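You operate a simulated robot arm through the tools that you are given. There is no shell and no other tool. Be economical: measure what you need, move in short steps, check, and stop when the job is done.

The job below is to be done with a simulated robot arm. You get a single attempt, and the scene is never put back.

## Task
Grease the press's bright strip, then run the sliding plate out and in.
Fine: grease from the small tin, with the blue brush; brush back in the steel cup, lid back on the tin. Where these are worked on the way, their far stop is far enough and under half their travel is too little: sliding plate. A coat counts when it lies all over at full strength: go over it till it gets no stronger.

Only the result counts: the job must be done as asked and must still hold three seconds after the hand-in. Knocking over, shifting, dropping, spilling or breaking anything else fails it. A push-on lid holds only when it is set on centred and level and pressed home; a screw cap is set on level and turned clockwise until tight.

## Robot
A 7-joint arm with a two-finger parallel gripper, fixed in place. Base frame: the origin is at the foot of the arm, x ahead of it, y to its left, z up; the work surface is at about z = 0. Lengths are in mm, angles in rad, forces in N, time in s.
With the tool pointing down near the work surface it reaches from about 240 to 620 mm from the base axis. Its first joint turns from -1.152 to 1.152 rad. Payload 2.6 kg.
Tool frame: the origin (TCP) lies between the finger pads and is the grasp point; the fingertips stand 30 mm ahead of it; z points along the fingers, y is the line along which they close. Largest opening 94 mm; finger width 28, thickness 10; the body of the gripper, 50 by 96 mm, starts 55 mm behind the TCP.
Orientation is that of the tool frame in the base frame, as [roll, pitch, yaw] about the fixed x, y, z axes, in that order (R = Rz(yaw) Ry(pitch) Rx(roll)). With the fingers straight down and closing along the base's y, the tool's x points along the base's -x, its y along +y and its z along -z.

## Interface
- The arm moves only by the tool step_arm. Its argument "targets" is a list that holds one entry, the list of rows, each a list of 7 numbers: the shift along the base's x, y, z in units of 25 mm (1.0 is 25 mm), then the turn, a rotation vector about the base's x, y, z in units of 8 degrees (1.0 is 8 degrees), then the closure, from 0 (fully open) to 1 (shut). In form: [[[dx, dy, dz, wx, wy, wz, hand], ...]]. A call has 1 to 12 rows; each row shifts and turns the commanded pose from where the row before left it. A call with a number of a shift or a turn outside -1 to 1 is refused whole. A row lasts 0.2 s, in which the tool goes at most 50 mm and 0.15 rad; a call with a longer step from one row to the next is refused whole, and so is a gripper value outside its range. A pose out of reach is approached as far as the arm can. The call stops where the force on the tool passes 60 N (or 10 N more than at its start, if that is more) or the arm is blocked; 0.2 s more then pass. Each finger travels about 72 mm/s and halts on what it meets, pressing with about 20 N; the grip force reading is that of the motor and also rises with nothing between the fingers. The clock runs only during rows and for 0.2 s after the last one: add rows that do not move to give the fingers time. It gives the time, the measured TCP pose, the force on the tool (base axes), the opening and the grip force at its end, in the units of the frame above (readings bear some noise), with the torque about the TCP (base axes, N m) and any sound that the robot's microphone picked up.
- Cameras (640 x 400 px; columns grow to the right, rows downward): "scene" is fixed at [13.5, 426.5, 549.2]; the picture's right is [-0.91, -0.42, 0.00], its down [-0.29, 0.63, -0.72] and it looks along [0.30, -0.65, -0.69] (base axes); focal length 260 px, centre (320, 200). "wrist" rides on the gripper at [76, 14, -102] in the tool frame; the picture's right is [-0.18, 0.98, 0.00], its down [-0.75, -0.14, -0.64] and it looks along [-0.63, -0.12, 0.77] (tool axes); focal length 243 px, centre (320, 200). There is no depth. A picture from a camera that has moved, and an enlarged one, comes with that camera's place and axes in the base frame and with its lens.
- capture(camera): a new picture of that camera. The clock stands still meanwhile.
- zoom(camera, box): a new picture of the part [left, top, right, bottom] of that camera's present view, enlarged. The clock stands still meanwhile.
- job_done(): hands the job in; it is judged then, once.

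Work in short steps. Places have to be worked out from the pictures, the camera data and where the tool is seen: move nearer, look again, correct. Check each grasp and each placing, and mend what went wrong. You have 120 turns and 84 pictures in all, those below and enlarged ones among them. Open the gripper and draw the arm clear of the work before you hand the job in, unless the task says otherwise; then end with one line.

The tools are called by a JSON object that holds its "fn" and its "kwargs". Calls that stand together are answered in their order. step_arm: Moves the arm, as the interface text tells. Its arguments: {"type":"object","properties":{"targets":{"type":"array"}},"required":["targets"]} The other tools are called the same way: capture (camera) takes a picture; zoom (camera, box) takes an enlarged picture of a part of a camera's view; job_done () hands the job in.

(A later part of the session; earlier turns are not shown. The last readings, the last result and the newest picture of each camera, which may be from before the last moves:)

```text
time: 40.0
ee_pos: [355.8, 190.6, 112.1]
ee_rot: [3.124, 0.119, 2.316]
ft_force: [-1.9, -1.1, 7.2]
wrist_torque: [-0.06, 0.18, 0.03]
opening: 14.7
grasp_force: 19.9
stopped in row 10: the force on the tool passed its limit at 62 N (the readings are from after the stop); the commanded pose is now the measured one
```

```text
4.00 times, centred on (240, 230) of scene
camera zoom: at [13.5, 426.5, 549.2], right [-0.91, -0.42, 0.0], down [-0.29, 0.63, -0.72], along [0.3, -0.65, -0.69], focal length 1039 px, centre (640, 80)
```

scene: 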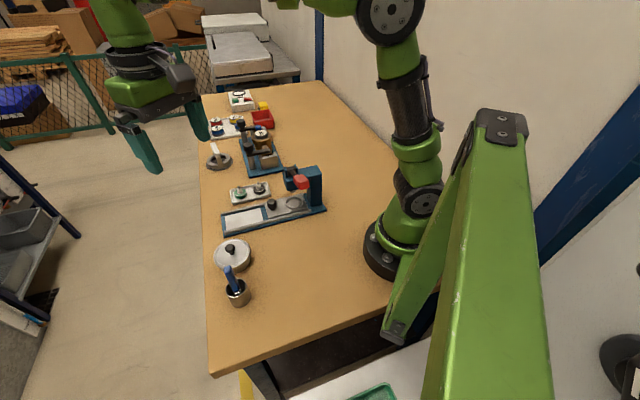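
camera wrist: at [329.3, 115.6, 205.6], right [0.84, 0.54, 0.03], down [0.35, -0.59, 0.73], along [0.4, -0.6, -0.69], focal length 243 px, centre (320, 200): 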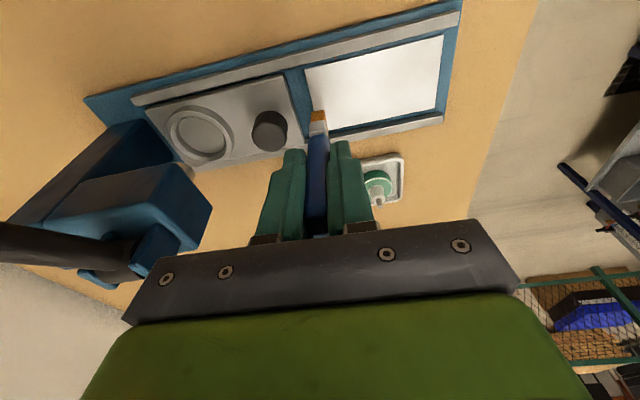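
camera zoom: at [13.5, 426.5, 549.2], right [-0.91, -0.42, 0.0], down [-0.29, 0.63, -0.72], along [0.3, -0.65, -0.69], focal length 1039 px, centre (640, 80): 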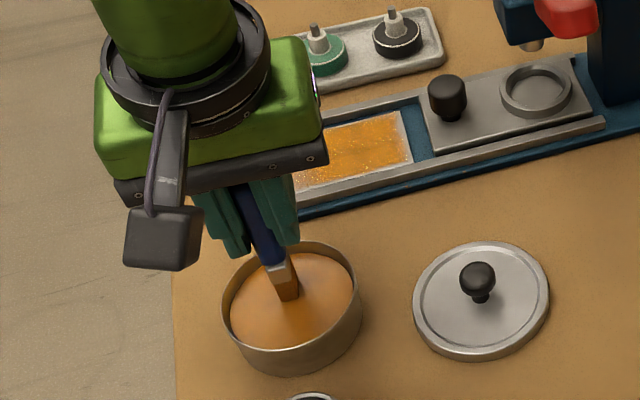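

The tip pressed on the firm grease (limit stop) and it is loaded now. I'll return to the near lane's outer end and find contact again.

{"fn": "step_arm", "kwargs": {"targets": [[[0, 0, 0.8, 0, 0, 0, 1], [0, 0, 1, 0, 0, 0, 1], [0.78, -0.75, 0, 0, 0, 0, 1], [0.78, -0.75, 0, 0, 0, 0, 1], [0.78, -0.75, 0, 0, 0, 0, 1], [0.76, -0.75, 0, 0, 0, 0, 1], [0, 0, -0.8, 0, 0, 0, 1], [0, 0, -0.8, 0, 0, 0, 1], [0, 0, -0.64, 0, 0, 0, 1], [0, 0, -0.08, 0, 0, 0, 1], [0, 0, 0, 0, 0, 0, 1]]]}}

{"fn": "zoom", "kwargs": {"camera": "scene", "box": [210, 170, 330, 250]}}

```text
time: 42.4
ee_pos: [432.3, 115.6, 97.8]
ee_rot: [3.127, 0.117, 2.316]
ft_force: [-0.6, -0.7, 3.1]
wrist_torque: [-0.02, 0.08, 0.0]
opening: 14.7
grasp_force: 19.8
```

```text
5.00 times, centred on (270, 210) of scene
camera zoom: at [13.5, 426.5, 549.2], right [-0.91, -0.42, 0.0], down [-0.29, 0.63, -0.72], along [0.3, -0.65, -0.69], focal length 1299 px, centre (570, 150)
```

zoom: 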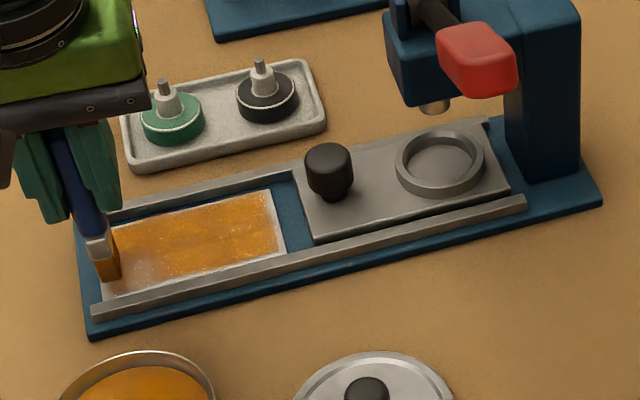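

Loaded and touching (3 N). I'll work the near edge lane inward and then the w≈−10 lane outward.

{"fn": "step_arm", "kwargs": {"targets": [[[0.02, 0.2, -0.03, 0, 0, 0, 1], [-0.54, -0.53, 0, 0, 0, 0, 1], [-0.54, -0.53, 0, 0, 0, 0, 1], [-0.54, -0.53, 0, 0, 0, 0, 1], [-0.54, -0.53, 0, 0, 0, 0, 1], [-0.54, -0.53, 0, 0, 0, 0, 1], [0.25, -0.25, 0, 0, 0, 0, 1], [0.54, 0.53, 0, 0, 0, 0, 1], [0.54, 0.53, 0, 0, 0, 0, 1], [0.54, 0.53, 0, 0, 0, 0, 1], [0.54, 0.53, 0, 0, 0, 0, 1], [0.54, 0.53, 0, 0, 0, 0, 1]]]}}

{"fn": "step_arm", "kwargs": {"targets": [[[0.27, -0.27, 0, 0, 0, 0, 1], [-0.54, -0.53, 0, 0, 0, 0, 1], [-0.54, -0.53, 0, 0, 0, 0, 1], [-0.54, -0.53, 0, 0, 0, 0, 1], [-0.54, -0.53, 0, 0, 0, 0, 1], [-0.54, -0.53, 0, 0, 0, 0, 1], [0.27, -0.27, 0, 0, 0, 0, 1], [0.54, 0.53, 0, 0, 0, 0, 1], [0.54, 0.53, 0, 0, 0, 0, 1], [0.54, 0.53, 0, 0, 0, 0, 1], [0.54, 0.53, 0, 0, 0, 0, 1], [0.54, 0.53, 0, 0, 0, 0, 1]]]}}

{"fn": "zoom", "kwargs": {"camera": "scene", "box": [210, 170, 330, 250]}}

```text
time: 45.0
ee_pos: [439.1, 115.5, 98.1]
ee_rot: [3.126, 0.121, 2.316]
ft_force: [-5.5, -4.8, 23.7]
wrist_torque: [-0.48, 0.47, -0.02]
opening: 14.7
grasp_force: 20.5
```

```text
time: 47.6
ee_pos: [453.0, 100.9, 96.9]
ee_rot: [3.127, 0.119, 2.317]
ft_force: [-5.4, -5.4, 22.4]
wrist_torque: [-0.46, 0.45, -0.03]
opening: 14.5
grasp_force: 20.2
```

```text
5.00 times, centred on (270, 210) of scene
camera zoom: at [13.4, 426.5, 549.3], right [-0.91, -0.42, 0.0], down [-0.29, 0.63, -0.72], along [0.3, -0.65, -0.69], focal length 1299 px, centre (570, 150)
```

zoom: 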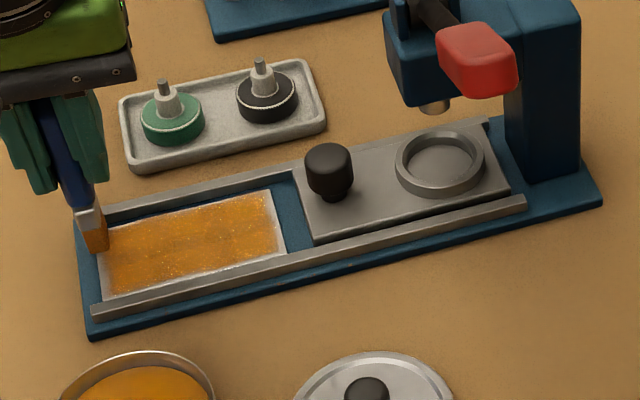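

The coat is nearly full. I'll look closely at the edges.

{"fn": "zoom", "kwargs": {"camera": "scene", "box": [222, 200, 272, 235]}}

```text
11.43 times, centred on (247, 218) of scene
camera zoom: at [13.4, 426.5, 549.3], right [-0.91, -0.42, 0.0], down [-0.29, 0.63, -0.72], along [0.3, -0.65, -0.69], focal length 2969 px, centre (1154, 0)
```

zoom: 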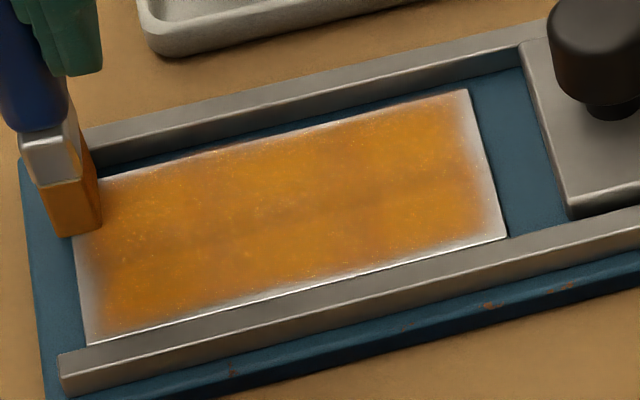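

The edges at both ends and the near side are thinner. The strip centre is really ≈(409,76), so I'll run the brush around the perimeter, overshooting the ends by a few mm: far lane inward, across the inner end, near lane outward, across the outer end.

{"fn": "step_arm", "kwargs": {"targets": [[[0.22, 0.06, 0.02, 0, 0, 0, 1], [-0.52, -0.51, 0, 0, 0, 0, 1], [-0.52, -0.51, 0, 0, 0, 0, 1], [-0.52, -0.51, 0, 0, 0, 0, 1], [-0.52, -0.51, 0, 0, 0, 0, 1], [-0.52, -0.51, 0, 0, 0, 0, 1], [-0.52, -0.51, 0, 0, 0, 0, 1], [-0.32, 0.32, 0, 0, 0, 0, 1], [-0.32, 0.32, 0, 0, 0, 0, 1], [-0.32, 0.32, 0, 0, 0, 0, 1], [0, 0, 0, 0, 0, 0, 1]]]}}

{"fn": "step_arm", "kwargs": {"targets": [[[0.52, 0.51, 0, 0, 0, 0, 1], [0.52, 0.51, 0, 0, 0, 0, 1], [0.52, 0.51, 0, 0, 0, 0, 1], [0.52, 0.51, 0, 0, 0, 0, 1], [0.52, 0.51, 0, 0, 0, 0, 1], [0.52, 0.51, 0, 0, 0, 0, 1], [0.32, -0.32, 0, 0, 0, 0, 1], [0.32, -0.32, 0, 0, 0, 0, 1], [0.32, -0.32, 0, 0, 0, 0, 1], [0, 0, 0, 0, 0, 0, 1]]]}}

{"fn": "zoom", "kwargs": {"camera": "scene", "box": [222, 200, 272, 235]}}

```text
time: 50.0
ee_pos: [356.0, 49.2, 98.2]
ee_rot: [3.126, 0.118, 2.316]
ft_force: [0.3, -0.5, -0.5]
wrist_torque: [-0.04, 0.02, 0.0]
opening: 14.5
grasp_force: 20.1
```

```text
time: 52.2
ee_pos: [457.1, 102.7, 97.1]
ee_rot: [3.126, 0.118, 2.316]
ft_force: [-1.1, -0.5, 0.5]
wrist_torque: [0.01, 0.06, 0.0]
opening: 14.3
grasp_force: 20.1
```

```text
11.43 times, centred on (247, 218) of scene
camera zoom: at [13.5, 426.5, 549.2], right [-0.91, -0.42, 0.0], down [-0.29, 0.63, -0.72], along [0.3, -0.65, -0.69], focal length 2969 px, centre (1154, 0)
```

zoom: 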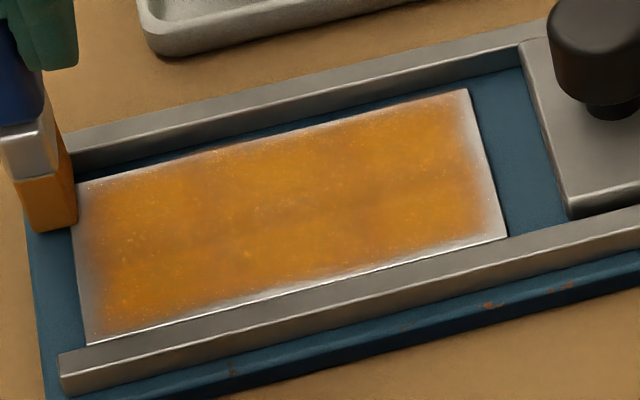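

Off the strip ends the brush drops out of contact. Refined strip: centre (409,76), half-length 49, half-width 27. I'll lower 1.2 mm and sweep across the outer end at u≈+45, both ways.

{"fn": "step_arm", "kwargs": {"targets": [[[-0.21, -0.2, 0, 0, 0, 0, 1], [0, 0, -0.05, 0, 0, 0, 1], [-0.32, 0.32, 0, 0, 0, 0, 1], [-0.32, 0.32, 0, 0, 0, 0, 1], [-0.32, 0.32, 0, 0, 0, 0, 1], [0, 0, 0, 0, 0, 0, 1]]]}}

{"fn": "zoom", "kwargs": {"camera": "scene", "box": [222, 200, 272, 235]}}

```text
time: 53.6
ee_pos: [429.9, 121.9, 96.8]
ee_rot: [3.125, 0.122, 2.316]
ft_force: [3.2, -3.8, 15.0]
wrist_torque: [-0.29, -0.3, -0.02]
opening: 14.6
grasp_force: 20.4
```

```text
11.43 times, centred on (247, 218) of scene
camera zoom: at [13.4, 426.5, 549.2], right [-0.91, -0.42, 0.0], down [-0.29, 0.63, -0.72], along [0.3, -0.65, -0.69], focal length 2969 px, centre (1154, 0)
```

zoom: 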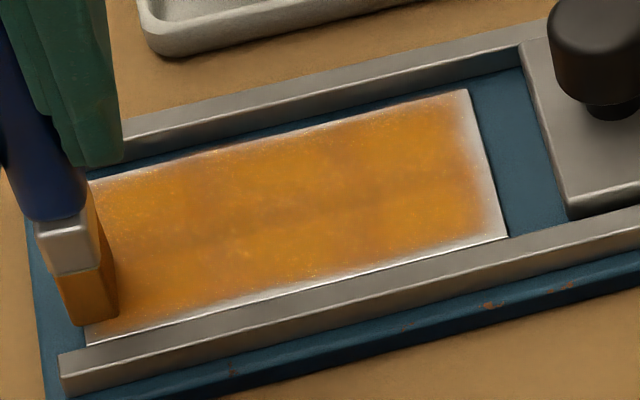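

The outer end fills well. Now the near edge lane inward (closer to the rail), then across the inner end at u≈−45.

{"fn": "step_arm", "kwargs": {"targets": [[[-0.1, 0.1, 0, 0, 0, 0, 1], [-0.52, -0.515, 0, 0, 0, 0, 1], [-0.52, -0.515, 0, 0, 0, 0, 1], [-0.52, -0.515, 0, 0, 0, 0, 1], [-0.52, -0.515, 0, 0, 0, 0, 1], [-0.52, -0.515, 0, 0, 0, 0, 1], [0, 0, 0, 0, 0, 0, 1]]]}}

{"fn": "step_arm", "kwargs": {"targets": [[[0.37, -0.37, 0, 0, 0, 0, 1], [0.37, -0.37, 0, 0, 0, 0, 1], [0.37, -0.37, 0, 0, 0, 0, 1], [0, 0, 0, 0, 0, 0, 1]]]}}

{"fn": "zoom", "kwargs": {"camera": "scene", "box": [222, 200, 272, 235]}}

```text
time: 55.2
ee_pos: [361.6, 58.4, 96.7]
ee_rot: [3.124, 0.121, 2.315]
ft_force: [4.4, 4.0, 19.2]
wrist_torque: [0.25, -0.34, -0.01]
opening: 14.5
grasp_force: 19.7
```

```text
time: 56.2
ee_pos: [388.7, 31.6, 96.8]
ee_rot: [3.125, 0.119, 2.317]
ft_force: [-6.0, 4.6, 27.7]
wrist_torque: [0.38, 0.61, 0.0]
opening: 14.5
grasp_force: 20.0
```

```text
11.43 times, centred on (247, 218) of scene
camera zoom: at [13.4, 426.5, 549.2], right [-0.91, -0.42, 0.0], down [-0.29, 0.63, -0.72], along [0.3, -0.65, -0.69], focal length 2969 px, centre (1154, 0)
```

zoom: 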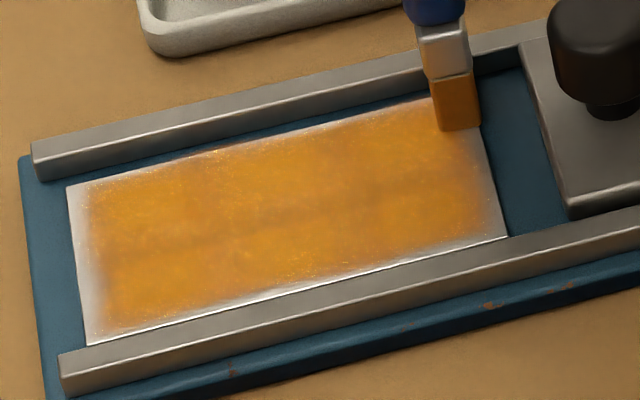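

The ends still have a thin rim. I'll sweep across the inner end at u≈−48 both ways, then run out the far lane and sweep the outer end at u≈+48 both ways.

{"fn": "step_arm", "kwargs": {"targets": [[[-0.085, -0.085, 0, 0, 0, 0, 1], [-0.36, 0.36, 0, 0, 0, 0, 1], [-0.36, 0.36, 0, 0, 0, 0, 1], [-0.36, 0.36, 0, 0, 0, 0, 1], [0.36, -0.36, 0, 0, 0, 0, 1], [0.36, -0.36, 0, 0, 0, 0, 1], [0.38, -0.38, 0, 0, 0, 0, 1], [0, 0, 0, 0, 0, 0, 1]]]}}

{"fn": "step_arm", "kwargs": {"targets": [[[0.545, 0.538, 0, 0, 0, 0, 1], [0.545, 0.538, 0, 0, 0, 0, 1], [0.545, 0.538, 0, 0, 0, 0, 1], [0.545, 0.538, 0, 0, 0, 0, 1], [0.545, 0.538, 0, 0, 0, 0, 1], [-0.36, 0.36, 0, 0, 0, 0, 1], [-0.36, 0.36, 0, 0, 0, 0, 1], [-0.37, 0.37, 0, 0, 0, 0, 1], [0.36, -0.36, 0, 0, 0, 0, 1], [0.36, -0.36, 0, 0, 0, 0, 1], [-0.72, 0.72, 0, 0, 0, 0, 1], [0, 0, 0, 0, 0, 0, 1]]]}}

{"fn": "zoom", "kwargs": {"camera": "scene", "box": [222, 200, 272, 235]}}

```text
time: 58.0
ee_pos: [387.4, 30.0, 97.0]
ee_rot: [3.124, 0.119, 2.315]
ft_force: [-8.1, 7.5, 30.2]
wrist_torque: [0.68, 0.66, 0.05]
opening: 14.4
grasp_force: 19.7
```

```text
time: 60.6
ee_pos: [428.8, 122.4, 95.4]
ee_rot: [3.125, 0.12, 2.316]
ft_force: [1.8, -3.9, 12.4]
wrist_torque: [-0.33, -0.2, 0.02]
opening: 14.6
grasp_force: 20.1
```

```text
11.43 times, centred on (247, 218) of scene
camera zoom: at [13.4, 426.5, 549.2], right [-0.91, -0.42, 0.0], down [-0.29, 0.63, -0.72], along [0.3, -0.65, -0.69], focal length 2969 px, centre (1154, 0)
```

zoom: 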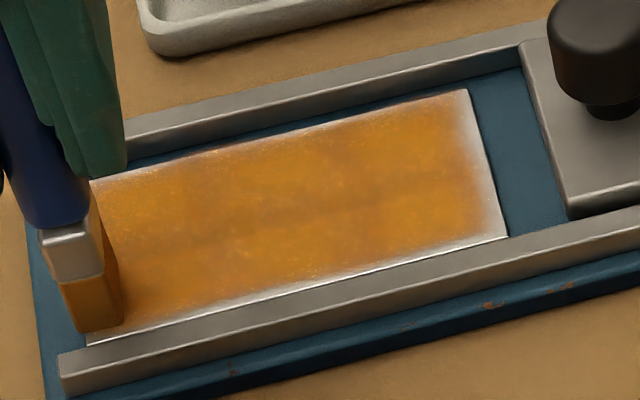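

The rim at the ends barely changed. I'll test with slow sweeps across the outer end, then move off and compare.

{"fn": "step_arm", "kwargs": {"targets": [[[-0.04, -0.04, 0, 0, 0, 0, 1], [0.17, -0.17, 0, 0, 0, 0, 1], [0.17, -0.17, 0, 0, 0, 0, 1], [0.17, -0.17, 0, 0, 0, 0, 1], [0.17, -0.17, 0, 0, 0, 0, 1], [0.17, -0.17, 0, 0, 0, 0, 1], [0.17, -0.17, 0, 0, 0, 0, 1], [0, 0, 0, 0, 0, 0, 1], [-0.55, -0.54, 0, 0, 0, 0, 1], [-0.55, -0.54, 0, 0, 0, 0, 1], [0, 0, 0, 0, 0, 0, 1]]]}}

{"fn": "zoom", "kwargs": {"camera": "scene", "box": [222, 200, 272, 235]}}

```text
time: 63.0
ee_pos: [424.3, 70.0, 96.5]
ee_rot: [3.128, 0.118, 2.316]
ft_force: [2.0, -0.6, 3.2]
wrist_torque: [-0.02, -0.06, -0.02]
opening: 14.5
grasp_force: 20.0
```

```text
11.43 times, centred on (247, 218) of scene
camera zoom: at [13.5, 426.5, 549.2], right [-0.91, -0.42, 0.0], down [-0.29, 0.63, -0.72], along [0.3, -0.65, -0.69], focal length 2969 px, centre (1154, 0)
```

zoom: 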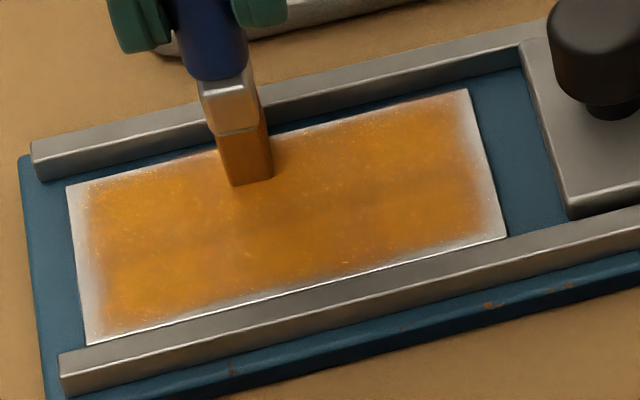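

The rim looks identical despite full contact there, so it is likely just how the coat is drawn. I'll do one decisive check: slow sweep straddling the inner edge with a bit more pressure, then compare.

{"fn": "step_arm", "kwargs": {"targets": [[[-0.55, -0.54, -0.03, 0, 0, 0, 1], [-0.55, -0.54, 0, 0, 0, 0, 1], [-0.5, -0.5, 0, 0, 0, 0, 1], [-0.18, 0.18, 0, 0, 0, 0, 1], [-0.18, 0.18, 0, 0, 0, 0, 1], [-0.18, 0.18, 0, 0, 0, 0, 1], [-0.18, 0.18, 0, 0, 0, 0, 1], [-0.18, 0.18, 0, 0, 0, 0, 1], [0.5, 0.5, 0, 0, 0, 0, 1], [0.55, 0.54, 0, 0, 0, 0, 1], [0, 0, 0, 0, 0, 0, 1]]]}}

{"fn": "zoom", "kwargs": {"camera": "scene", "box": [222, 200, 272, 235]}}

```text
time: 65.4
ee_pos: [387.0, 81.4, 95.9]
ee_rot: [3.127, 0.116, 2.317]
ft_force: [-5.1, -2.7, 14.5]
wrist_torque: [-0.24, 0.44, -0.03]
opening: 14.5
grasp_force: 20.4
```

```text
11.43 times, centred on (247, 218) of scene
camera zoom: at [13.4, 426.5, 549.2], right [-0.91, -0.42, 0.0], down [-0.29, 0.63, -0.72], along [0.3, -0.65, -0.69], focal length 2969 px, centre (1154, 0)
```

zoom: 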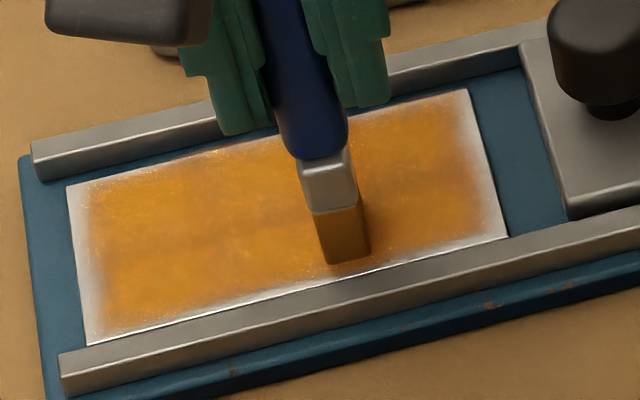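

The rim is unchanged, so it is a drawing effect. To be sure the coat is at full strength I'll re-dip once and go over all lanes again.

{"fn": "step_arm", "kwargs": {"targets": [[[0, 0, 1, 0, 0, 0, 1], [0, 0, 1, 0, 0, 0, 1], [-0.36, 0.87, 0.4, 0, 0, 0, 1], [-0.36, 0.87, 0, 0, 0, 0, 1], [-0.36, 0.87, 0, 0, 0, 0, 1], [-0.36, 0.87, 0, 0, 0, 0, 1], [0, 0.87, 0, 0, 0, 0, 1], [0, 0, -1, 0, 0, 0, 1], [0, 0, -0.7, 0, 0, 0, 1], [0, 0, -0.15, 0, 0, 0, 1], [0, 0, 0, 0, 0, 0, 1]]]}}

{"fn": "zoom", "kwargs": {"camera": "scene", "box": [210, 190, 280, 270]}}

```text
time: 67.8
ee_pos: [351.2, 189.0, 110.5]
ee_rot: [3.125, 0.12, 2.316]
ft_force: [-3.1, -0.4, 6.2]
wrist_torque: [0.0, 0.1, 0.01]
opening: 14.4
grasp_force: 19.3
```

```text
5.00 times, centred on (245, 230) of scene
camera zoom: at [13.5, 426.5, 549.2], right [-0.91, -0.42, 0.0], down [-0.29, 0.63, -0.72], along [0.3, -0.65, -0.69], focal length 1299 px, centre (695, 50)
```

zoom: 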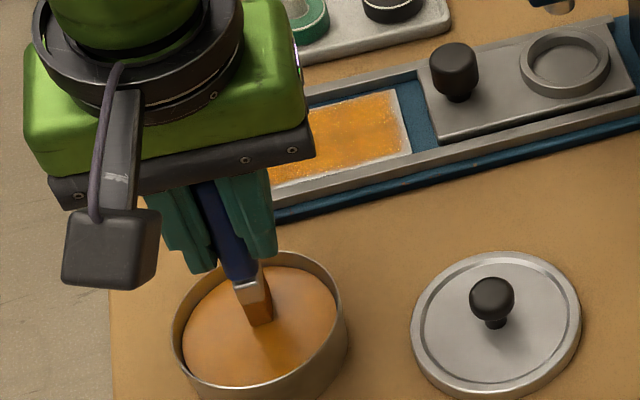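

Dipped. Back to the outer end of the near lane.

{"fn": "step_arm", "kwargs": {"targets": [[[0, 0, 0.8, 0, 0, 0, 1], [0, 0, 0.8, 0, 0, 0, 1], [0.77, -0.67, 0, 0, 0, 0, 1], [0.77, -0.67, 0, 0, 0, 0, 1], [0.77, -0.67, 0, 0, 0, 0, 1], [0.77, -0.67, 0, 0, 0, 0, 1], [0, 0, -0.8, 0, 0, 0, 1], [0, 0, -0.8, 0, 0, 0, 1], [0, 0, -0.5, 0, 0, 0, 1], [0, 0, 0, 0, 0, 0, 1]]]}}

```text
time: 70.0
ee_pos: [430.4, 120.7, 97.4]
ee_rot: [3.128, 0.118, 2.316]
ft_force: [0.3, -0.2, -0.5]
wrist_torque: [-0.02, 0.02, 0.01]
opening: 14.4
grasp_force: 20.6
```

Lower 2 mm into contact, then sweep the lanes w=−19 inward and −9 outward, followed by 0 inward and +9 outward.

{"fn": "step_arm", "kwargs": {"targets": [[[-0.05, 0.04, -0.08, 0, 0, 0, 1], [-0.52, -0.515, 0, 0, 0, 0, 1], [-0.52, -0.515, 0, 0, 0, 0, 1], [-0.52, -0.515, 0, 0, 0, 0, 1], [-0.52, -0.515, 0, 0, 0, 0, 1], [-0.52, -0.515, 0, 0, 0, 0, 1], [0.28, -0.28, 0, 0, 0, 0, 1], [0.52, 0.515, 0, 0, 0, 0, 1], [0.52, 0.515, 0, 0, 0, 0, 1], [0.52, 0.515, 0, 0, 0, 0, 1], [0.52, 0.515, 0, 0, 0, 0, 1], [0.52, 0.515, 0, 0, 0, 0, 1]]]}}

{"fn": "step_arm", "kwargs": {"targets": [[[0.26, -0.26, 0, 0, 0, 0, 1], [-0.52, -0.515, 0, 0, 0, 0, 1], [-0.52, -0.515, 0, 0, 0, 0, 1], [-0.52, -0.515, 0, 0, 0, 0, 1], [-0.52, -0.515, 0, 0, 0, 0, 1], [-0.52, -0.515, 0, 0, 0, 0, 1], [0.26, -0.26, 0, 0, 0, 0, 1], [0.52, 0.515, 0, 0, 0, 0, 1], [0.52, 0.515, 0, 0, 0, 0, 1], [0.52, 0.515, 0, 0, 0, 0, 1], [0.52, 0.515, 0, 0, 0, 0, 1], [0.52, 0.515, 0, 0, 0, 0, 1]]]}}

{"fn": "step_arm", "kwargs": {"targets": [[[0.26, -0.26, 0, 0, 0, 0, 1], [-0.52, -0.515, 0, 0, 0, 0, 1], [-0.52, -0.515, 0, 0, 0, 0, 1], [-0.52, -0.515, 0, 0, 0, 0, 1], [-0.52, -0.515, 0, 0, 0, 0, 1], [-0.52, -0.515, 0, 0, 0, 0, 1], [-0.3, 0.3, 0, 0, 0, 0, 1], [-0.3, 0.3, 0, 0, 0, 0, 1], [-0.3, 0.3, 0, 0, 0, 0, 1], [0, 0, 0, 0, 0, 0, 1], [0, 0, 1, 0, 0, 0, 1], [0, 0, 1, 0, 0, 0, 1]]]}}

{"fn": "zoom", "kwargs": {"camera": "scene", "box": [222, 200, 272, 235]}}

```text
time: 72.6
ee_pos: [435.3, 114.0, 95.3]
ee_rot: [3.124, 0.121, 2.316]
ft_force: [-6.6, -6.0, 28.9]
wrist_torque: [-0.57, 0.52, -0.02]
opening: 14.2
grasp_force: 20.8
```

```text
time: 75.2
ee_pos: [448.4, 102.4, 95.8]
ee_rot: [3.126, 0.12, 2.315]
ft_force: [-4.8, -5.1, 24.0]
wrist_torque: [-0.44, 0.43, 0.0]
opening: 14.4
grasp_force: 19.9
```

```text
time: 77.8
ee_pos: [367.0, 52.1, 144.9]
ee_rot: [3.127, 0.118, 2.316]
ft_force: [0.0, 0.1, 0.4]
wrist_torque: [0.0, 0.0, 0.02]
opening: 14.4
grasp_force: 20.1
```

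```text
11.43 times, centred on (247, 218) of scene
camera zoom: at [13.5, 426.5, 549.2], right [-0.91, -0.42, 0.0], down [-0.29, 0.63, -0.72], along [0.3, -0.65, -0.69], focal length 2969 px, centre (1154, 0)
```

zoom: 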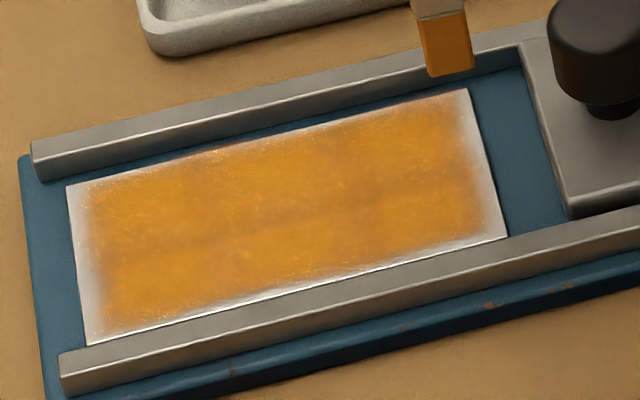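

No change from the extra coat, so it is saturated. I'll raise and carry the brush to above the cup.

{"fn": "step_arm", "kwargs": {"targets": [[[0, 0, 1, 0, 0, 0, 1], [-0.37, 0.94, 0.4, 0, 0, 0, 1], [-0.37, 0.94, 0, 0, 0, 0, 1], [-0.37, 0.94, 0, 0, 0, 0, 1], [-0.37, 0.94, 0, 0, 0, 0, 1], [-0.37, 0.94, 0, 0, 0, 0, 1], [-0.37, 0.94, 0, 0, 0, 0, 1], [-0.37, 0.94, 0, 0, 0, 0, 1], [-0.37, 0.94, 0, 0, 0, 0, 1], [-0.37, 0.94, 0, 0, 0, 0, 1], [0, 0, -1, 0, 0, 0, 1], [0, 0, 0, 0, 0, 0, 1]]]}}

{"fn": "zoom", "kwargs": {"camera": "scene", "box": [210, 240, 270, 310]}}

{"fn": "zoom", "kwargs": {"camera": "wrist", "box": [260, 50, 380, 190]}}

```text
time: 80.4
ee_pos: [285.0, 266.2, 154.6]
ee_rot: [3.126, 0.118, 2.316]
ft_force: [-0.1, 0.2, 0.4]
wrist_torque: [0.02, 0.0, -0.01]
opening: 14.5
grasp_force: 20.0
```

```text
5.71 times, centred on (240, 275) of scene
camera zoom: at [13.5, 426.5, 549.2], right [-0.91, -0.42, 0.0], down [-0.29, 0.63, -0.72], along [0.3, -0.65, -0.69], focal length 1484 px, centre (777, -229)
```

zoom: 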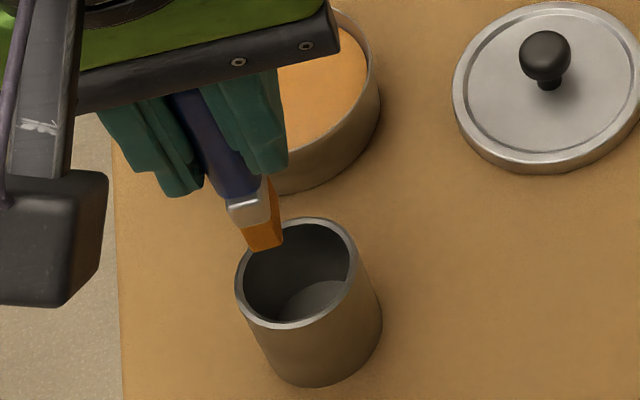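

```text
2.86 times, centred on (320, 120) of wrist
camera zoom: at [233.4, 338.9, 248.0], right [0.84, 0.53, 0.04], down [0.34, -0.6, 0.72], along [0.41, -0.6, -0.69], focal length 693 px, centre (320, 429)
```

zoom: 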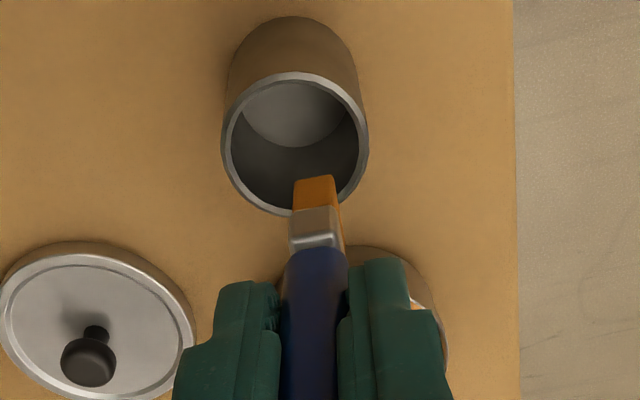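

The tip is ≈(288,265,66) and the cup centre ≈(284,262). I'll shift by (−4,−3), then lower into the cup.

{"fn": "step_arm", "kwargs": {"targets": [[[-0.17, -0.12, 0, 0, 0, 0, 1], [0, 0, -0.5, 0, 0, 0, 1], [0, 0, -0.6, 0, 0, 0, 1], [0, 0, -0.6, 0, 0, 0, 1], [0, 0, -0.5, 0, 0, 0, 1], [0, 0, 0, 0, 0, 0, 1]]]}}

{"fn": "zoom", "kwargs": {"camera": "scene", "box": [210, 240, 270, 310]}}

{"fn": "zoom", "kwargs": {"camera": "wrist", "box": [260, 50, 380, 190]}}

```text
time: 81.8
ee_pos: [280.2, 262.1, 99.9]
ee_rot: [3.126, 0.119, 2.315]
ft_force: [-0.1, -1.1, -0.7]
wrist_torque: [-0.03, 0.01, -0.01]
opening: 14.4
grasp_force: 19.5
```

```text
5.71 times, centred on (240, 275) of scene
camera zoom: at [13.5, 426.5, 549.2], right [-0.91, -0.42, 0.0], down [-0.29, 0.63, -0.72], along [0.3, -0.65, -0.69], focal length 1484 px, centre (777, -229)
```

zoom: 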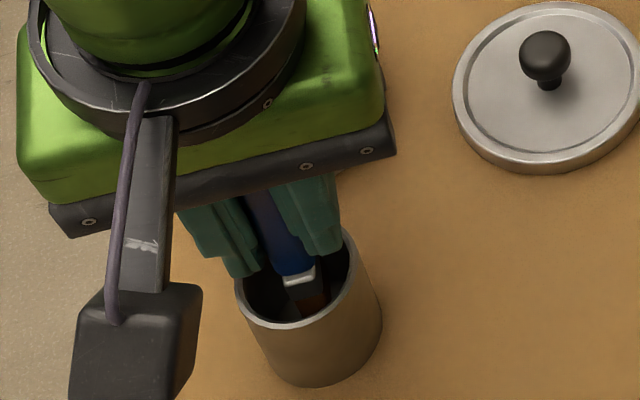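

```text
2.86 times, centred on (320, 120) of wrist
camera zoom: at [228.9, 335.0, 192.6], right [0.84, 0.53, 0.04], down [0.34, -0.6, 0.72], along [0.41, -0.6, -0.69], focal length 693 px, centre (320, 429)
```

zoom: 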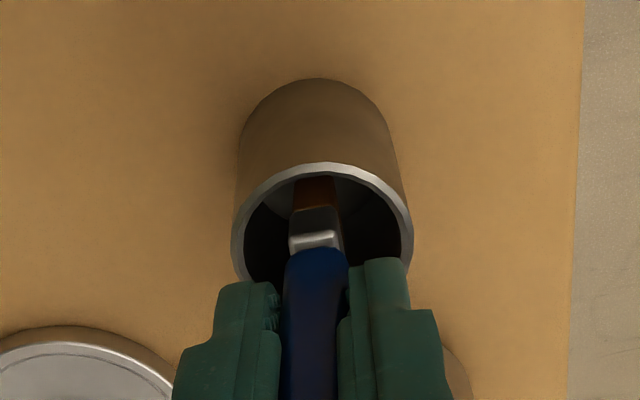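

The brush is inside the cup, centred. I'll lower gently to the floor.

{"fn": "step_arm", "kwargs": {"targets": [[[0, 0, -0.12, 0, 0, 0, 1], [0, 0, -0.12, 0, 0, 0, 1], [0, 0, 0, 0, 0, 0, 1]]]}}

{"fn": "step_arm", "kwargs": {"targets": [[[0, 0, -0.08, 0, 0, 0, 1], [0, 0, 0, 0, 0, 0, 1]]]}}

```text
time: 82.6
ee_pos: [279.9, 261.0, 93.0]
ee_rot: [3.124, 0.117, 2.316]
ft_force: [0.1, -0.1, -0.4]
wrist_torque: [0.01, 0.01, -0.01]
opening: 14.2
grasp_force: 19.4
```

```text
time: 83.2
ee_pos: [278.7, 262.2, 90.7]
ee_rot: [3.127, 0.119, 2.318]
ft_force: [-0.2, 0.2, -0.8]
wrist_torque: [0.01, 0.02, -0.03]
opening: 14.8
grasp_force: 20.0
```

{"fn": "step_arm", "kwargs": {"targets": [[[0, 0, -0.08, 0, 0, 0, 1], [0, 0, 0, 0, 0, 0, 1]]]}}

{"fn": "step_arm", "kwargs": {"targets": [[[0, 0, -0.06, 0, 0, 0, 1], [0, 0, 0, 0, 0, 0, 1]]]}}

```text
time: 83.8
ee_pos: [280.5, 262.0, 89.2]
ee_rot: [3.127, 0.118, 2.316]
ft_force: [-0.4, 0.2, 0.5]
wrist_torque: [0.02, -0.01, 0.0]
opening: 14.3
grasp_force: 19.5
```

```text
time: 84.4
ee_pos: [280.8, 261.8, 89.4]
ee_rot: [3.126, 0.118, 2.315]
ft_force: [-1.8, 0.1, 12.0]
wrist_torque: [-0.15, 0.17, 0.0]
opening: 14.7
grasp_force: 19.6
```

The tip touches the cup floor (12 N). I'll ease up and open slowly.

{"fn": "step_arm", "kwargs": {"targets": [[[0, 0, 0.03, 0, 0, 0, 1], [0, 0, 0, 0, 0, 0, 0.8], [0, 0, 0, 0, 0, 0, 0.7], [0, 0, 0, 0, 0, 0, 0.5], [0, 0, 0, 0, 0, 0, 0.5], [0, 0, 0, 0, 0, 0, 0.5]]]}}

{"fn": "capture", "kwargs": {"camera": "wrist"}}

```text
time: 85.8
ee_pos: [278.0, 262.6, 88.6]
ee_rot: [3.128, 0.119, 2.317]
ft_force: [-3.5, -1.1, -2.1]
wrist_torque: [-0.03, 0.34, 0.03]
opening: 45.1
grasp_force: 0.0
```

```text
29 pictures are left
camera wrist: at [228.7, 334.7, 181.8], right [0.84, 0.53, 0.04], down [0.35, -0.6, 0.73], along [0.41, -0.6, -0.69], focal length 243 px, centre (320, 200)
```

wrist: 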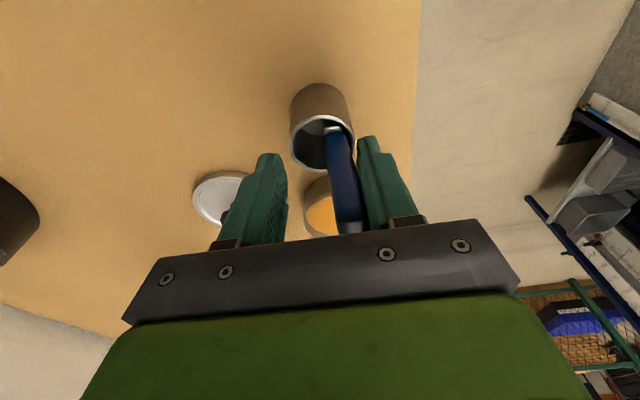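

The brush drifted toward the right-hand finger and rests lightly on it. I'll nudge the tool about 5 mm in −u to push it upright again, and look.

{"fn": "step_arm", "kwargs": {"targets": [[[-0.14, -0.14, 0, 0, 0, 0, 0.5], [0, 0, 0, 0, 0, 0, 0.5]]]}}

{"fn": "zoom", "kwargs": {"camera": "wrist", "box": [230, 70, 420, 240]}}

{"fn": "zoom", "kwargs": {"camera": "scene", "box": [200, 240, 270, 310]}}

```text
time: 86.4
ee_pos: [275.5, 259.6, 88.4]
ee_rot: [3.125, 0.119, 2.317]
ft_force: [1.1, 0.4, -0.7]
wrist_torque: [0.01, -0.01, 0.01]
opening: 47.3
grasp_force: 0.1
```

```text
2.35 times, centred on (325, 155) of wrist
camera zoom: at [225.6, 331.4, 182.1], right [0.84, 0.53, 0.04], down [0.34, -0.6, 0.72], along [0.41, -0.6, -0.69], focal length 571 px, centre (308, 306)
```

zoom: 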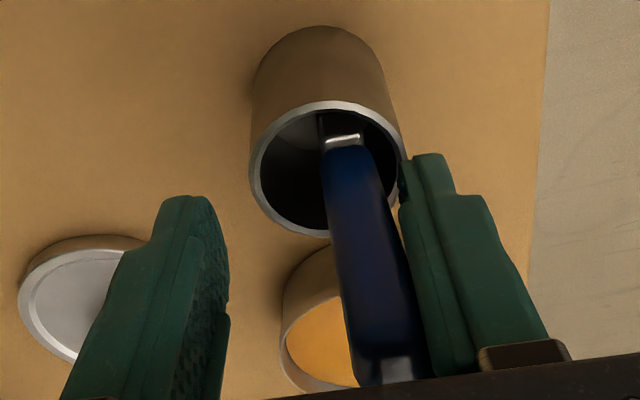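

```text
5.71 times, centred on (235, 275) of scene
camera zoom: at [13.5, 426.5, 549.2], right [-0.91, -0.42, 0.0], down [-0.29, 0.63, -0.72], along [0.3, -0.65, -0.69], focal length 1484 px, centre (806, -229)
```

zoom: 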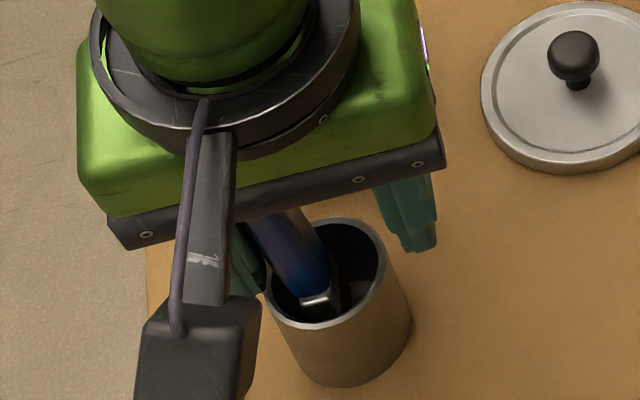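

The cup hasn't moved and the contact force is zero. I'll move the tool +u 8 mm to clear the finger from the handle, and see whether the brush stays.

{"fn": "step_arm", "kwargs": {"targets": [[[0.11, 0.11, 0, 0, 0, 0, 0.45], [0.12, 0.12, 0, 0, 0, 0, 0.4], [0, 0, 0, 0, 0, 0, 0.4]]]}}

{"fn": "zoom", "kwargs": {"camera": "wrist", "box": [230, 70, 420, 240]}}

```text
time: 87.2
ee_pos: [282.3, 265.7, 88.1]
ee_rot: [3.122, 0.119, 2.318]
ft_force: [-0.3, 1.0, 0.1]
wrist_torque: [-0.04, 0.02, -0.01]
opening: 56.2
grasp_force: 0.1
```

```text
2.35 times, centred on (325, 155) of wrist
camera zoom: at [231.5, 337.8, 182.8], right [0.84, 0.54, 0.04], down [0.34, -0.6, 0.72], along [0.41, -0.6, -0.69], focal length 571 px, centre (308, 306)
```

zoom: 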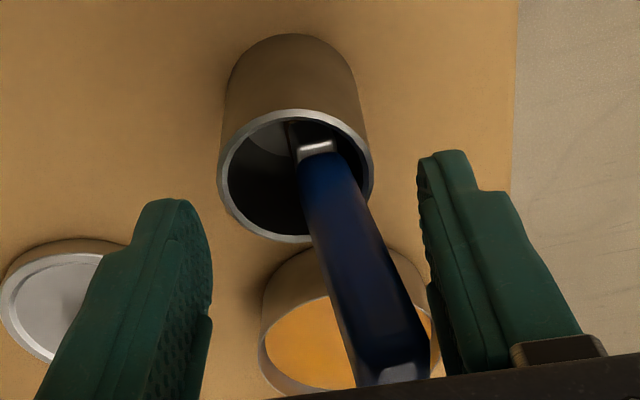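

The brush stands by itself leaning in the cup, clear of both fingers. I'll shift a bit more and lift straight up.

{"fn": "step_arm", "kwargs": {"targets": [[[0.12, 0.12, 0, 0, 0, 0, 0.3], [0, 0, 0.4, 0, 0, 0, 0.3], [0, 0, 0.8, 0, 0, 0, 0.3], [0, 0, 1, 0, 0, 0, 0.3], [0, 0, 1, 0, 0, 0, 0.3], [0, 0, 1, 0.6, 0.6, 0, 0.4], [0, 0, 0, 0, 0, 0, 0.4]]]}}

{"fn": "capture", "kwargs": {"camera": "wrist"}}

{"fn": "zoom", "kwargs": {"camera": "scene", "box": [200, 210, 320, 310]}}

```text
time: 88.8
ee_pos: [285.8, 268.3, 194.8]
ee_rot: [3.13, 0.001, 2.316]
ft_force: [0.1, 0.1, 0.0]
wrist_torque: [0.04, 0.03, -0.02]
opening: 56.4
grasp_force: 0.0
```

```text
25 pictures are left
camera wrist: at [242.5, 332.7, 297.8], right [0.85, 0.53, 0.01], down [0.4, -0.65, 0.64], along [0.35, -0.54, -0.77], focal length 243 px, centre (320, 200)
```

wrist: 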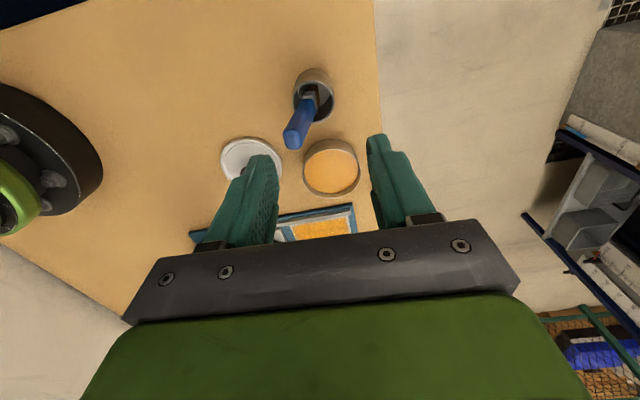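

```text
4.00 times, centred on (260, 260) of scene
camera zoom: at [13.5, 426.5, 549.2], right [-0.91, -0.42, 0.0], down [-0.29, 0.63, -0.72], along [0.3, -0.65, -0.69], focal length 1039 px, centre (560, -40)
```

zoom: 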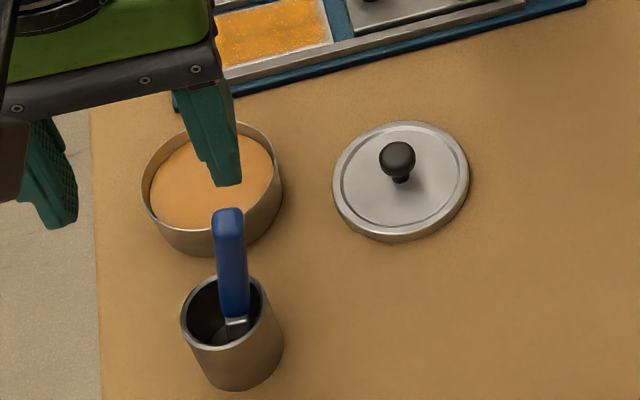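

The brush is safely in the cup. Now I turn back to the original yaw (removing the 0.7° residual tilt) and go above the lid knob at (258.3,130.6).

{"fn": "step_arm", "kwargs": {"targets": [[[-0.18, -0.92, 0, -0.056, 0.061, 0, 0.4], [-0.18, -0.92, 0, 0, 0, 0.98, 0.4], [-0.18, -0.92, 0, 0, 0, 0.98, 0.4], [-0.18, -0.92, 0, 0, 0, 0.98, 0.4], [-0.18, -0.92, 0, 0, 0, 0.98, 0.4], [-0.2, -0.91, 0, 0, 0, 0.98, 0.4], [0, 0, -1, 0, 0, 0.98, 0.4], [0, 0, -1, 0, 0, 0.03, 0.4], [0, 0, 0, 0, 0, 0, 0.4], [0, 0, 0, 0, 0, 0, 0.4]]]}}

{"fn": "capture", "kwargs": {"camera": "wrist"}}

```text
time: 91.0
ee_pos: [257.0, 129.8, 143.7]
ee_rot: [-3.141, -0.001, -3.141]
ft_force: [0.2, -0.5, -0.3]
wrist_torque: [-0.01, -0.01, -0.02]
opening: 56.5
grasp_force: 0.1
```

```text
23 pictures are left
camera wrist: at [180.7, 143.8, 246.8], right [0.18, 0.98, 0.0], down [0.75, -0.14, 0.64], along [0.63, -0.12, -0.77], focal length 243 px, centre (320, 200)
```

wrist: 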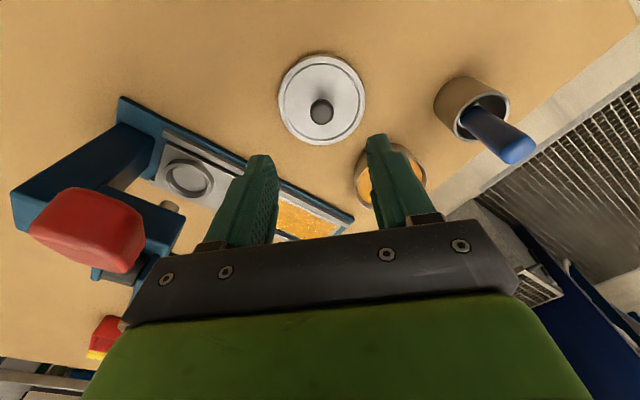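

All aligned. I'll descend to TCP z≈41 and grip the knob.

{"fn": "step_arm", "kwargs": {"targets": [[[0.04, 0.03, -1, 0, 0, 0, 0.4], [0, 0, -1, 0, 0, 0, 0.4], [0, 0, -1, 0, 0, 0, 0.4], [0, 0, -0.7, 0, 0, 0, 0.4], [0, 0, -0.4, 0, 0, 0, 0.4], [0, 0, 0, 0, 0, 0, 0.4]]]}}

{"fn": "step_arm", "kwargs": {"targets": [[[0, 0, 0, 0, 0, 0, 0.7], [0, 0, 0, 0, 0, 0, 0.95], [0, 0, 0, 0, 0, 0, 0.95], [0, 0, 0, 0, 0, 0, 0.95], [0, 0, 0, 0, 0, 0, 0.95]]]}}

```text
time: 92.4
ee_pos: [257.1, 130.8, 42.6]
ee_rot: [-3.14, 0.0, -3.14]
ft_force: [-0.1, -0.5, -0.3]
wrist_torque: [0.01, 0.02, 0.0]
opening: 56.6
grasp_force: 0.1
```

```text
time: 93.6
ee_pos: [258.6, 131.3, 40.4]
ee_rot: [-3.139, 0.001, -3.141]
ft_force: [-0.4, 0.6, -0.4]
wrist_torque: [-0.04, 0.03, 0.04]
opening: 20.4
grasp_force: 20.5
```

Gripped (20.4 mm as before). I'll lift and carry it over the tin by the reverse shift (+93,+59).

{"fn": "step_arm", "kwargs": {"targets": [[[0, 0, 0.8, 0, 0, 0, 0.95], [0, 0, 1, 0, 0, 0, 0.95], [0, 0, 1, 0, 0, 0, 0.95], [0.93, 0.585, 0, 0, 0, 0, 0.95], [0.93, 0.585, 0, 0, 0, 0, 0.95], [0.93, 0.585, 0, 0, 0, 0, 0.95], [0.93, 0.585, 0, 0, 0, 0, 0.95], [0, 0, -0.5, 0, 0, 0, 0.95], [0, 0, 0, 0, 0, 0, 0.95]]]}}

{"fn": "zoom", "kwargs": {"camera": "wrist", "box": [220, 50, 420, 230]}}

{"fn": "zoom", "kwargs": {"camera": "scene", "box": [200, 210, 280, 310]}}

```text
time: 95.6
ee_pos: [352.1, 189.4, 99.9]
ee_rot: [-3.14, 0.002, 3.141]
ft_force: [1.1, 0.5, -0.8]
wrist_torque: [0.02, 0.01, 0.04]
opening: 20.2
grasp_force: 20.1
```

```text
2.22 times, centred on (320, 140) of wrist
camera zoom: at [274.3, 203.0, 202.3], right [0.18, 0.98, 0.0], down [0.75, -0.14, 0.64], along [0.63, -0.12, -0.77], focal length 539 px, centre (320, 333)
```

zoom: 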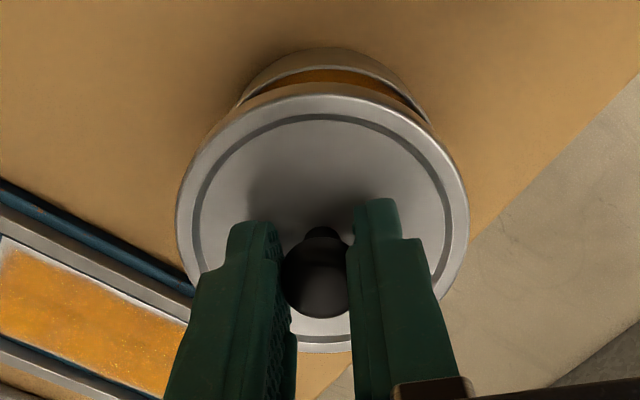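

```text
4.00 times, centred on (240, 260) of scene
camera zoom: at [13.5, 426.5, 549.2], right [-0.91, -0.42, 0.0], down [-0.29, 0.63, -0.72], along [0.3, -0.65, -0.69], focal length 1039 px, centre (640, -40)
```

zoom: 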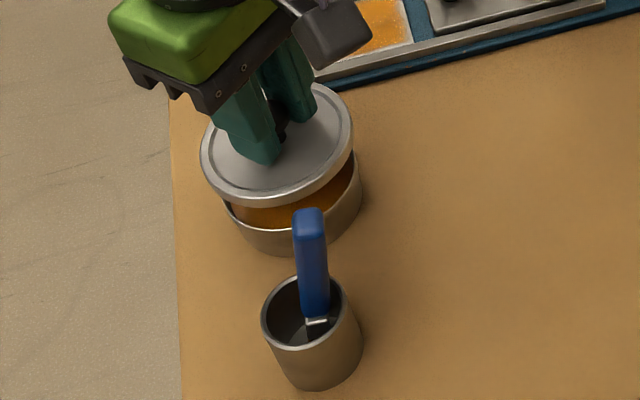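

The alignment matches the view from when I lifted the lid. I'll lower onto the tin and press home.

{"fn": "step_arm", "kwargs": {"targets": [[[0, 0, -0.6, 0, 0, 0, 0.95], [0, 0, -0.4, 0, 0, 0, 0.95], [0, 0, 0, 0, 0, 0, 0.95]]]}}

{"fn": "step_arm", "kwargs": {"targets": [[[0, 0, -0.1, 0, 0, 0, 0.95], [0, 0, -0.1, 0, 0, 0, 0.95], [0, 0, 0, 0, 0, 0, 0.95]]]}}

```text
time: 96.4
ee_pos: [351.0, 188.9, 73.7]
ee_rot: [-3.141, 0.0, -3.14]
ft_force: [-1.0, -0.7, 0.3]
wrist_torque: [0.05, -0.02, -0.02]
opening: 20.3
grasp_force: 20.3
```

```text
time: 97.2
ee_pos: [352.7, 189.8, 69.0]
ee_rot: [3.14, 0.001, -3.141]
ft_force: [-0.6, 0.1, 2.3]
wrist_torque: [-0.06, -0.06, 0.0]
opening: 20.5
grasp_force: 20.0
```

At seat height with first contact. I'll press down further and listen for the snap.

{"fn": "step_arm", "kwargs": {"targets": [[[0, 0, -0.08, 0, 0, 0, 0.95], [0, 0, 0, 0, 0, 0, 0.95]]]}}

{"fn": "step_arm", "kwargs": {"targets": [[[0, 0, -0.08, 0, 0, 0, 0.95], [0, 0, 0, 0, 0, 0, 0.95]]]}}

```text
time: 97.8
ee_pos: [352.1, 190.4, 68.0]
ee_rot: [3.139, 0.001, -3.139]
ft_force: [-9.7, 6.3, 21.4]
wrist_torque: [0.15, -0.22, 0.09]
opening: 20.5
grasp_force: 20.1
heard: snap
```

```text
time: 98.4
ee_pos: [351.6, 190.2, 67.2]
ee_rot: [3.14, 0.004, -3.142]
ft_force: [-15.0, 7.7, 40.8]
wrist_torque: [0.18, 0.4, -0.01]
opening: 20.5
grasp_force: 20.2
```

Snap heard, and pressed to 40 N. I'll relieve the pressure, open, and rise.

{"fn": "step_arm", "kwargs": {"targets": [[[0, 0, 0.09, 0, 0, 0, 0.95], [0, 0, 0, 0, 0, 0, 0.7], [0, 0, 0, 0, 0, 0, 0.4], [0, 0, 0, 0, 0, 0, 0.4], [0, 0, 0.3, 0, 0, 0, 0.4], [0, 0, 1, 0, 0, 0, 0.4], [0, 0, 1, 0, 0, 0, 0.4], [0, 0, 0, 0, 0, 0, 0.4]]]}}

{"fn": "zoom", "kwargs": {"camera": "scene", "box": [200, 210, 280, 310]}}

{"fn": "capture", "kwargs": {"camera": "wrist"}}

```text
time: 100.2
ee_pos: [350.9, 187.9, 124.9]
ee_rot: [-3.14, 0.001, 3.141]
ft_force: [0.3, 0.0, -0.3]
wrist_torque: [-0.02, -0.01, 0.02]
opening: 56.3
grasp_force: 0.1
```

```text
4.00 times, centred on (240, 260) of scene
camera zoom: at [13.5, 426.5, 549.2], right [-0.91, -0.42, 0.0], down [-0.29, 0.63, -0.72], along [0.3, -0.65, -0.69], focal length 1039 px, centre (640, -40)
```

zoom: 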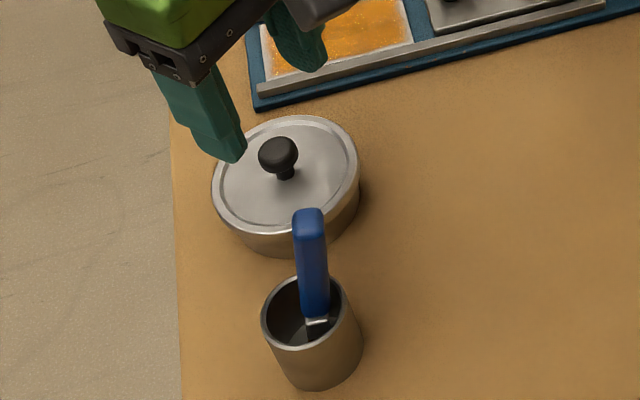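

```text
19 pictures are left
camera wrist: at [274.5, 202.8, 227.3], right [0.18, 0.98, 0.0], down [0.75, -0.14, 0.64], along [0.63, -0.12, -0.77], focal length 243 px, centre (320, 200)
```

wrist: 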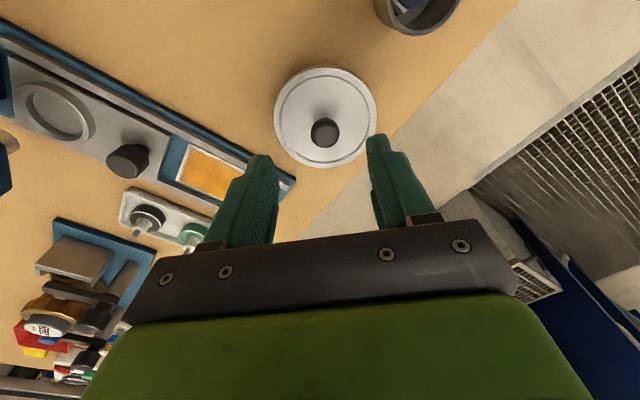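

The lid is on level. Next is the plate knob at ≈(357,9,30). To keep the gripper clear of the press head I'll close across the slide direction with the camera side outward, which needs a −135° turn. I'll rise and turn first.

{"fn": "step_arm", "kwargs": {"targets": [[[0, 0, 1, 0, 0, 0, 0.5], [0, 0, 1, 0, 0, -1, 0.5], [0, 0, 0, 0, 0, -1, 0.5], [0, 0, 0, 0, 0, -1, 0.5], [0, 0, 0, 0, 0, -1, 0.5], [0, 0, 0, 0, 0, -1, 0.5], [0.3, -1, 0, 0, 0, -1, 0.5], [0.3, -1, 0, 0, 0, -1, 0.5], [0.3, -1, 0, 0, 0, -1, 0.5], [0.3, -1, 0, 0, 0, -1, 0.5], [0.2, -1, 0, 0, 0, -1, 0.5], [0, -1, 0, 0, 0, -1, 0.5]]]}}

```text
time: 102.8
ee_pos: [387.4, 39.2, 173.7]
ee_rot: [-3.14, 0.0, 1.603]
ft_force: [-0.5, 0.3, -0.7]
wrist_torque: [-0.02, -0.02, 0.02]
opening: 47.3
grasp_force: 0.2
```

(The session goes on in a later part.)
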